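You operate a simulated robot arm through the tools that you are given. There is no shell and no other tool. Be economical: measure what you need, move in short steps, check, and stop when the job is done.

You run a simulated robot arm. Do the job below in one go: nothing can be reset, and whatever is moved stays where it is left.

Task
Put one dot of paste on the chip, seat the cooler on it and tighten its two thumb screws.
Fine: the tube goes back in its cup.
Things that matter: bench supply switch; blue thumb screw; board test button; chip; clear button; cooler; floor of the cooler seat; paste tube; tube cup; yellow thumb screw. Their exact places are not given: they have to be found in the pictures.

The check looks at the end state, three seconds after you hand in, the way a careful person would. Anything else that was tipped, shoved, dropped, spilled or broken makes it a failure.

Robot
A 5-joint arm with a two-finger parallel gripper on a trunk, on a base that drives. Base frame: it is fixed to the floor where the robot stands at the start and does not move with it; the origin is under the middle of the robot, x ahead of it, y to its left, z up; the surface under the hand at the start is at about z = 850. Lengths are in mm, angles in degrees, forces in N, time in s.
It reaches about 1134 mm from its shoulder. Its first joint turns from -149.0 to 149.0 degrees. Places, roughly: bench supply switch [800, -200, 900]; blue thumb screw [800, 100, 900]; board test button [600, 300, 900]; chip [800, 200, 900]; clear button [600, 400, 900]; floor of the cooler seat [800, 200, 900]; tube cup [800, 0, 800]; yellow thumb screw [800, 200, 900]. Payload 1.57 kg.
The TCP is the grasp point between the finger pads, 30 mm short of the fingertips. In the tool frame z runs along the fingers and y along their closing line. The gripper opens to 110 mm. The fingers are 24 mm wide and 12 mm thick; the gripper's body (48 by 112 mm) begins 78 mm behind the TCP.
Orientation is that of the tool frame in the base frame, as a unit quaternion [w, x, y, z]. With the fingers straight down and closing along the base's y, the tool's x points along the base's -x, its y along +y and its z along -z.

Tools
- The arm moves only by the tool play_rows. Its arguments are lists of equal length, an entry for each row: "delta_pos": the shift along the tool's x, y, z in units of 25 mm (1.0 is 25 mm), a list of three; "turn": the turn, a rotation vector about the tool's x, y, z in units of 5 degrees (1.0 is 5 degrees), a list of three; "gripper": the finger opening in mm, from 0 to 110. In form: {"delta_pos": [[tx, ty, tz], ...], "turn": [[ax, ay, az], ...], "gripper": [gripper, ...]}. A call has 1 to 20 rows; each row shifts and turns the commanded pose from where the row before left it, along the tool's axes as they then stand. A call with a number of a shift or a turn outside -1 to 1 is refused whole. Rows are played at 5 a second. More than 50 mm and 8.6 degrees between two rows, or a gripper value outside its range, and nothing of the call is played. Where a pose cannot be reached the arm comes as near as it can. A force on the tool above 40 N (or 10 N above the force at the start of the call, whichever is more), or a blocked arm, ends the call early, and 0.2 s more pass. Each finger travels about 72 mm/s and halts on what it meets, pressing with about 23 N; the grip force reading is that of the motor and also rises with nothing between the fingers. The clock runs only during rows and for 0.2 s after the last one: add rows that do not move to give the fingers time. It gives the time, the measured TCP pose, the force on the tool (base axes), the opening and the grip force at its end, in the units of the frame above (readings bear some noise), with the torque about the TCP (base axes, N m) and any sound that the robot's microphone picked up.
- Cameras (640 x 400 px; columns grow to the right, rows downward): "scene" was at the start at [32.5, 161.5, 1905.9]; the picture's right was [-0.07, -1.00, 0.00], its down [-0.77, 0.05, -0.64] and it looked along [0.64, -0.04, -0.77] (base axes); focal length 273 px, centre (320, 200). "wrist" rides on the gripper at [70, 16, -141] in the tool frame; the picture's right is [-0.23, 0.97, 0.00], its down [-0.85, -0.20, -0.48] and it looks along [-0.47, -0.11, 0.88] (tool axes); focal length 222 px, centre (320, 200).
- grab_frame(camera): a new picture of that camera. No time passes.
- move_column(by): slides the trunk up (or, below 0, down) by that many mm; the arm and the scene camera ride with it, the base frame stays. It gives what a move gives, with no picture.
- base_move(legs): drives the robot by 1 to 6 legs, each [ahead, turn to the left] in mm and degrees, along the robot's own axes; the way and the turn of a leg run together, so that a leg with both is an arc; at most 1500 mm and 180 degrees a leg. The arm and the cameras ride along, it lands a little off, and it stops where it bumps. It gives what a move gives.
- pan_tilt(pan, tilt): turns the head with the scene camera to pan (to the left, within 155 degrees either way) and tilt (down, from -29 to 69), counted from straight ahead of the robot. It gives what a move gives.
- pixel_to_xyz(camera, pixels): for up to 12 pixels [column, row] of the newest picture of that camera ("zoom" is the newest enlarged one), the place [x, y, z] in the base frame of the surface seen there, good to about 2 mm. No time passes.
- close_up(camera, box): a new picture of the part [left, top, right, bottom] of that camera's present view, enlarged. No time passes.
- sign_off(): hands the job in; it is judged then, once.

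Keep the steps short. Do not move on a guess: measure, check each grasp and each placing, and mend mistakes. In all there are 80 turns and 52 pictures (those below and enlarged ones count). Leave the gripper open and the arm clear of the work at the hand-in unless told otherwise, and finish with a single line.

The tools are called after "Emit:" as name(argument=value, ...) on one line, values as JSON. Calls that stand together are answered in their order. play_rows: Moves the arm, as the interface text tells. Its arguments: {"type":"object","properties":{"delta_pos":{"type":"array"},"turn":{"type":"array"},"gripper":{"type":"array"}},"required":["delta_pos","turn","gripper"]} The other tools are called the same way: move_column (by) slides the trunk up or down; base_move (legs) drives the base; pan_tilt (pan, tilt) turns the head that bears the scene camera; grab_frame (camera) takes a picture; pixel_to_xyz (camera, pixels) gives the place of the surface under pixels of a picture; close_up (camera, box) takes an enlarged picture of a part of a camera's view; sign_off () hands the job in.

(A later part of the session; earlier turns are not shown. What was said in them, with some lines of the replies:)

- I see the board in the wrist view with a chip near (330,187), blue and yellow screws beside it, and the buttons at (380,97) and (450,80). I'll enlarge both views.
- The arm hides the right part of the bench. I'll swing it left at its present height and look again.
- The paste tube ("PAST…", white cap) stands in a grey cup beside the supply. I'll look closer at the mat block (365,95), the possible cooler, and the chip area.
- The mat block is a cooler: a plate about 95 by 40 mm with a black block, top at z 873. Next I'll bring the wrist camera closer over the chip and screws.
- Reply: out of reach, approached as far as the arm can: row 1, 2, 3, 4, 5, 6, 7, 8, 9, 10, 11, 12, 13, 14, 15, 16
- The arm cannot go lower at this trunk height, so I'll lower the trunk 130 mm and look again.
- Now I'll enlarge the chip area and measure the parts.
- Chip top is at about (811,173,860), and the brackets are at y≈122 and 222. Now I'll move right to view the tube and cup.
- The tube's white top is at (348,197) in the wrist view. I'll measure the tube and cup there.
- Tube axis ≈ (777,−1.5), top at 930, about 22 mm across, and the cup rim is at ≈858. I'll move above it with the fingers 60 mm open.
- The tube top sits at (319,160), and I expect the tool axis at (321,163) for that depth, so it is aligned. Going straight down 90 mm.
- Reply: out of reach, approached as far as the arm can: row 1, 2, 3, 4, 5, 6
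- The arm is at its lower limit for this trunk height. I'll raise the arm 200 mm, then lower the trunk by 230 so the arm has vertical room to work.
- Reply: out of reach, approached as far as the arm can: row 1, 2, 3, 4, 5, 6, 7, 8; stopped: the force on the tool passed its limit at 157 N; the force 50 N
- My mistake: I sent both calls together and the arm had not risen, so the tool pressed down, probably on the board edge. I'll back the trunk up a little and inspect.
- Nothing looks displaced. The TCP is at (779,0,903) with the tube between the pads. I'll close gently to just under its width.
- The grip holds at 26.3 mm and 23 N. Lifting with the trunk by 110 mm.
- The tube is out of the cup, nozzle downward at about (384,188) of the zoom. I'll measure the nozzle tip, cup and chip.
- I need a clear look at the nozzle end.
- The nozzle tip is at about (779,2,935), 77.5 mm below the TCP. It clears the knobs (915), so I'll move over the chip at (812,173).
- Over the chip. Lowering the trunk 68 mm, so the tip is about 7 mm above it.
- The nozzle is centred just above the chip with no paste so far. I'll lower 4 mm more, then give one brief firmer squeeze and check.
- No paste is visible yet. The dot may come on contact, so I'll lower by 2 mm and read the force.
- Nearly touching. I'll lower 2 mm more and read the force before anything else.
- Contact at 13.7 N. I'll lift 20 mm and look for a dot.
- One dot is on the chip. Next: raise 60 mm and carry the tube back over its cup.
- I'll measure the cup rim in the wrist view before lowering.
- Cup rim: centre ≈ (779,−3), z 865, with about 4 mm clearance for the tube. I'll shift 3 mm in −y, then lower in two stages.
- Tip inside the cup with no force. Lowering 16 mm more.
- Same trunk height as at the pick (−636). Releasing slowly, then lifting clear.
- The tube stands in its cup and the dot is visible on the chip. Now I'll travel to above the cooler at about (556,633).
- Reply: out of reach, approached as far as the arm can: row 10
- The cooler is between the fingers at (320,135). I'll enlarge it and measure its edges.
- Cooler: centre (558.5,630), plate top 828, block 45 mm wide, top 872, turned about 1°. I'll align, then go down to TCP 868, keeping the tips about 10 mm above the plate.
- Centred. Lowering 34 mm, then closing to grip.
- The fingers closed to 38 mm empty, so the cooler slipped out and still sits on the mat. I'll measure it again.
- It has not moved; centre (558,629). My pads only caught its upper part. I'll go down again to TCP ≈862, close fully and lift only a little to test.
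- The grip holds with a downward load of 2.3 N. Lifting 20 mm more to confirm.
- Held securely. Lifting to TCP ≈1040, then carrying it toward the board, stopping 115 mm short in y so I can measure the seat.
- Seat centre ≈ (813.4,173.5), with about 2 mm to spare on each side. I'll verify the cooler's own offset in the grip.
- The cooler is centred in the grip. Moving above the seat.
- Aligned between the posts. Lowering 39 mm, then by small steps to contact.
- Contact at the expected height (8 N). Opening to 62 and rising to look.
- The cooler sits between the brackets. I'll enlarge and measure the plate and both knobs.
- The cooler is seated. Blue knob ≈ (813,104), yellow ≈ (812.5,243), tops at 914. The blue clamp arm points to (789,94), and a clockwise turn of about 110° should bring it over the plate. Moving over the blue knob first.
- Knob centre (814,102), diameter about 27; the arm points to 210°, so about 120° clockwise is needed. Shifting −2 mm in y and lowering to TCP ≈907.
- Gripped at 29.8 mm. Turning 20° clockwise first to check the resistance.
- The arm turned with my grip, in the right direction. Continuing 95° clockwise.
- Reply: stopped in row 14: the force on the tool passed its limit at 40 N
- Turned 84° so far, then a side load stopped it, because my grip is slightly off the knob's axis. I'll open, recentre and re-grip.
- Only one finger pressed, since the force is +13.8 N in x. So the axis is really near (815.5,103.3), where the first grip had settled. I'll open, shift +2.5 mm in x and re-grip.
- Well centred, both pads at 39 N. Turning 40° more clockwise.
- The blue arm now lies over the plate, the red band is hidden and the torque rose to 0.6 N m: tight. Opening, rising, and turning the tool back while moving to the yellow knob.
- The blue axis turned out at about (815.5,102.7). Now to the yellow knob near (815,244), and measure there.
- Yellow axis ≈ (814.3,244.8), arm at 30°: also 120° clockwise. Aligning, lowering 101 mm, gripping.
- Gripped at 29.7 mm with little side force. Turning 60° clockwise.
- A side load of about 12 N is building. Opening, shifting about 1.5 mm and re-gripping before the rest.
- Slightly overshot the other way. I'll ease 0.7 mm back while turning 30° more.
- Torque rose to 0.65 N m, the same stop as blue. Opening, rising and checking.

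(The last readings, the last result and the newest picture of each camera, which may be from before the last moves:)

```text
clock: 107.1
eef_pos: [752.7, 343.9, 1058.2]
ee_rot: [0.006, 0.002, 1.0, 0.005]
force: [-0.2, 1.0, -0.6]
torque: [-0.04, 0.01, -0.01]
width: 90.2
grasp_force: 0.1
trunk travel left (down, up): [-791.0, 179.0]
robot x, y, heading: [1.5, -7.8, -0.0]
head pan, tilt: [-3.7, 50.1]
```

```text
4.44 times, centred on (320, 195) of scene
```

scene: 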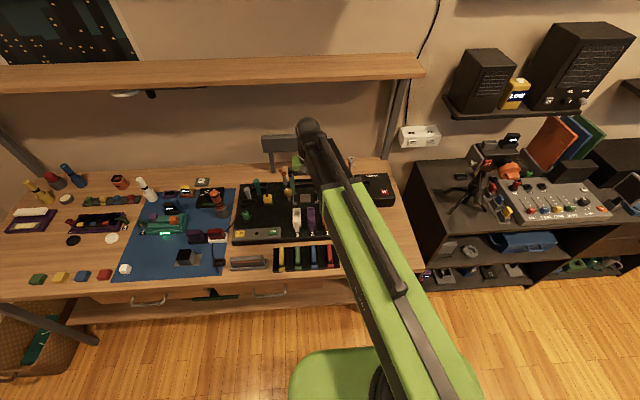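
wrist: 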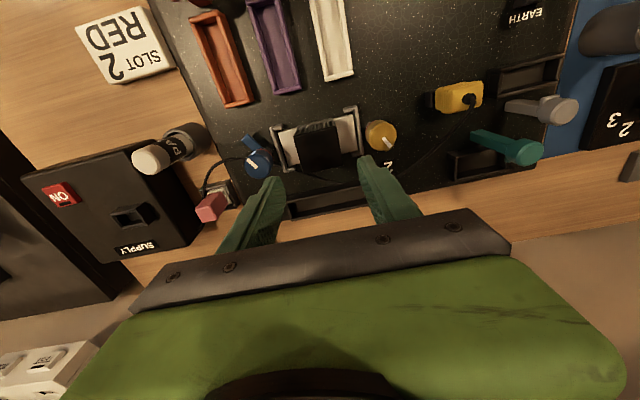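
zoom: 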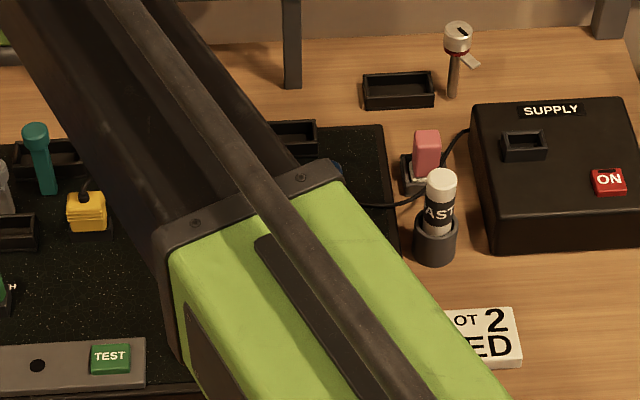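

The tube and supply are fine, but the arm hides the cooler. I'll move it further left, clear of the work, and look once more.

Emit:
play_rows(delta_pos=[[0.75, 0.9, 0], [0.75, 0.9, 0], [0.75, 0.9, 0], [0.75, 0.9, 0], [0.75, 0.9, 0], [0.75, 0.9, 0], [0.75, 0.9, 0], [0.75, 0.9, 0]], turn=[[0, 0, 0], [0, 0, 0], [0, 0, 0], [0, 0, 0], [0, 0, 0], [0, 0, 0], [0, 0, 0], [0, 0, 0]], gripper=[100, 100, 100, 100, 100, 100, 100, 100])

Emit:
close_up(camera="scene", box=[255, 145, 351, 205])

```text
clock: 108.9
eef_pos: [602.8, 526.3, 1056.5]
ee_rot: [0.007, 0.003, 1.0, 0.005]
force: [-0.6, -0.6, -0.6]
torque: [0.02, -0.02, 0.01]
width: 100.2
grasp_force: 0.0
trunk travel left (down, up): [-791.0, 179.0]
robot x, y, heading: [1.6, -4.5, 0.0]
head pan, tilt: [-3.7, 50.1]
```

```text
6.67 times, centred on (303, 175) of scene
```

zoom: 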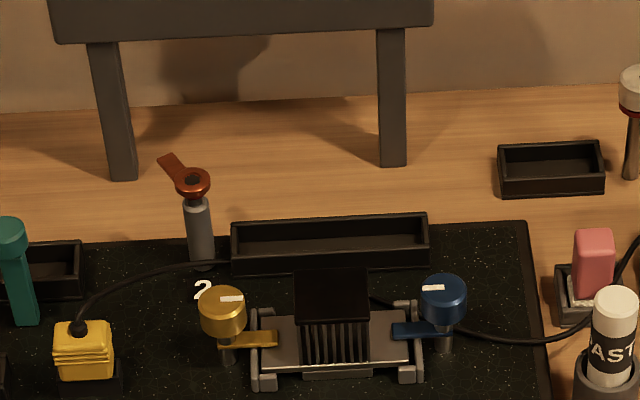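

Both clamp arms lie over the cooler plate with their red bands hidden, the tube is in its cup, the gripper is open and the arm is clear. Handing in.

Emit:
sign_off()

```text
The job is handed in.
```

The chip has one dot of paste, the cooler is seated on it with both thumb screws turned clockwise to their stops, and the tube is back in its cup; early on the fingers pressed down by mistake (157 N, probably on the board edge), and nothing looked moved or damaged.
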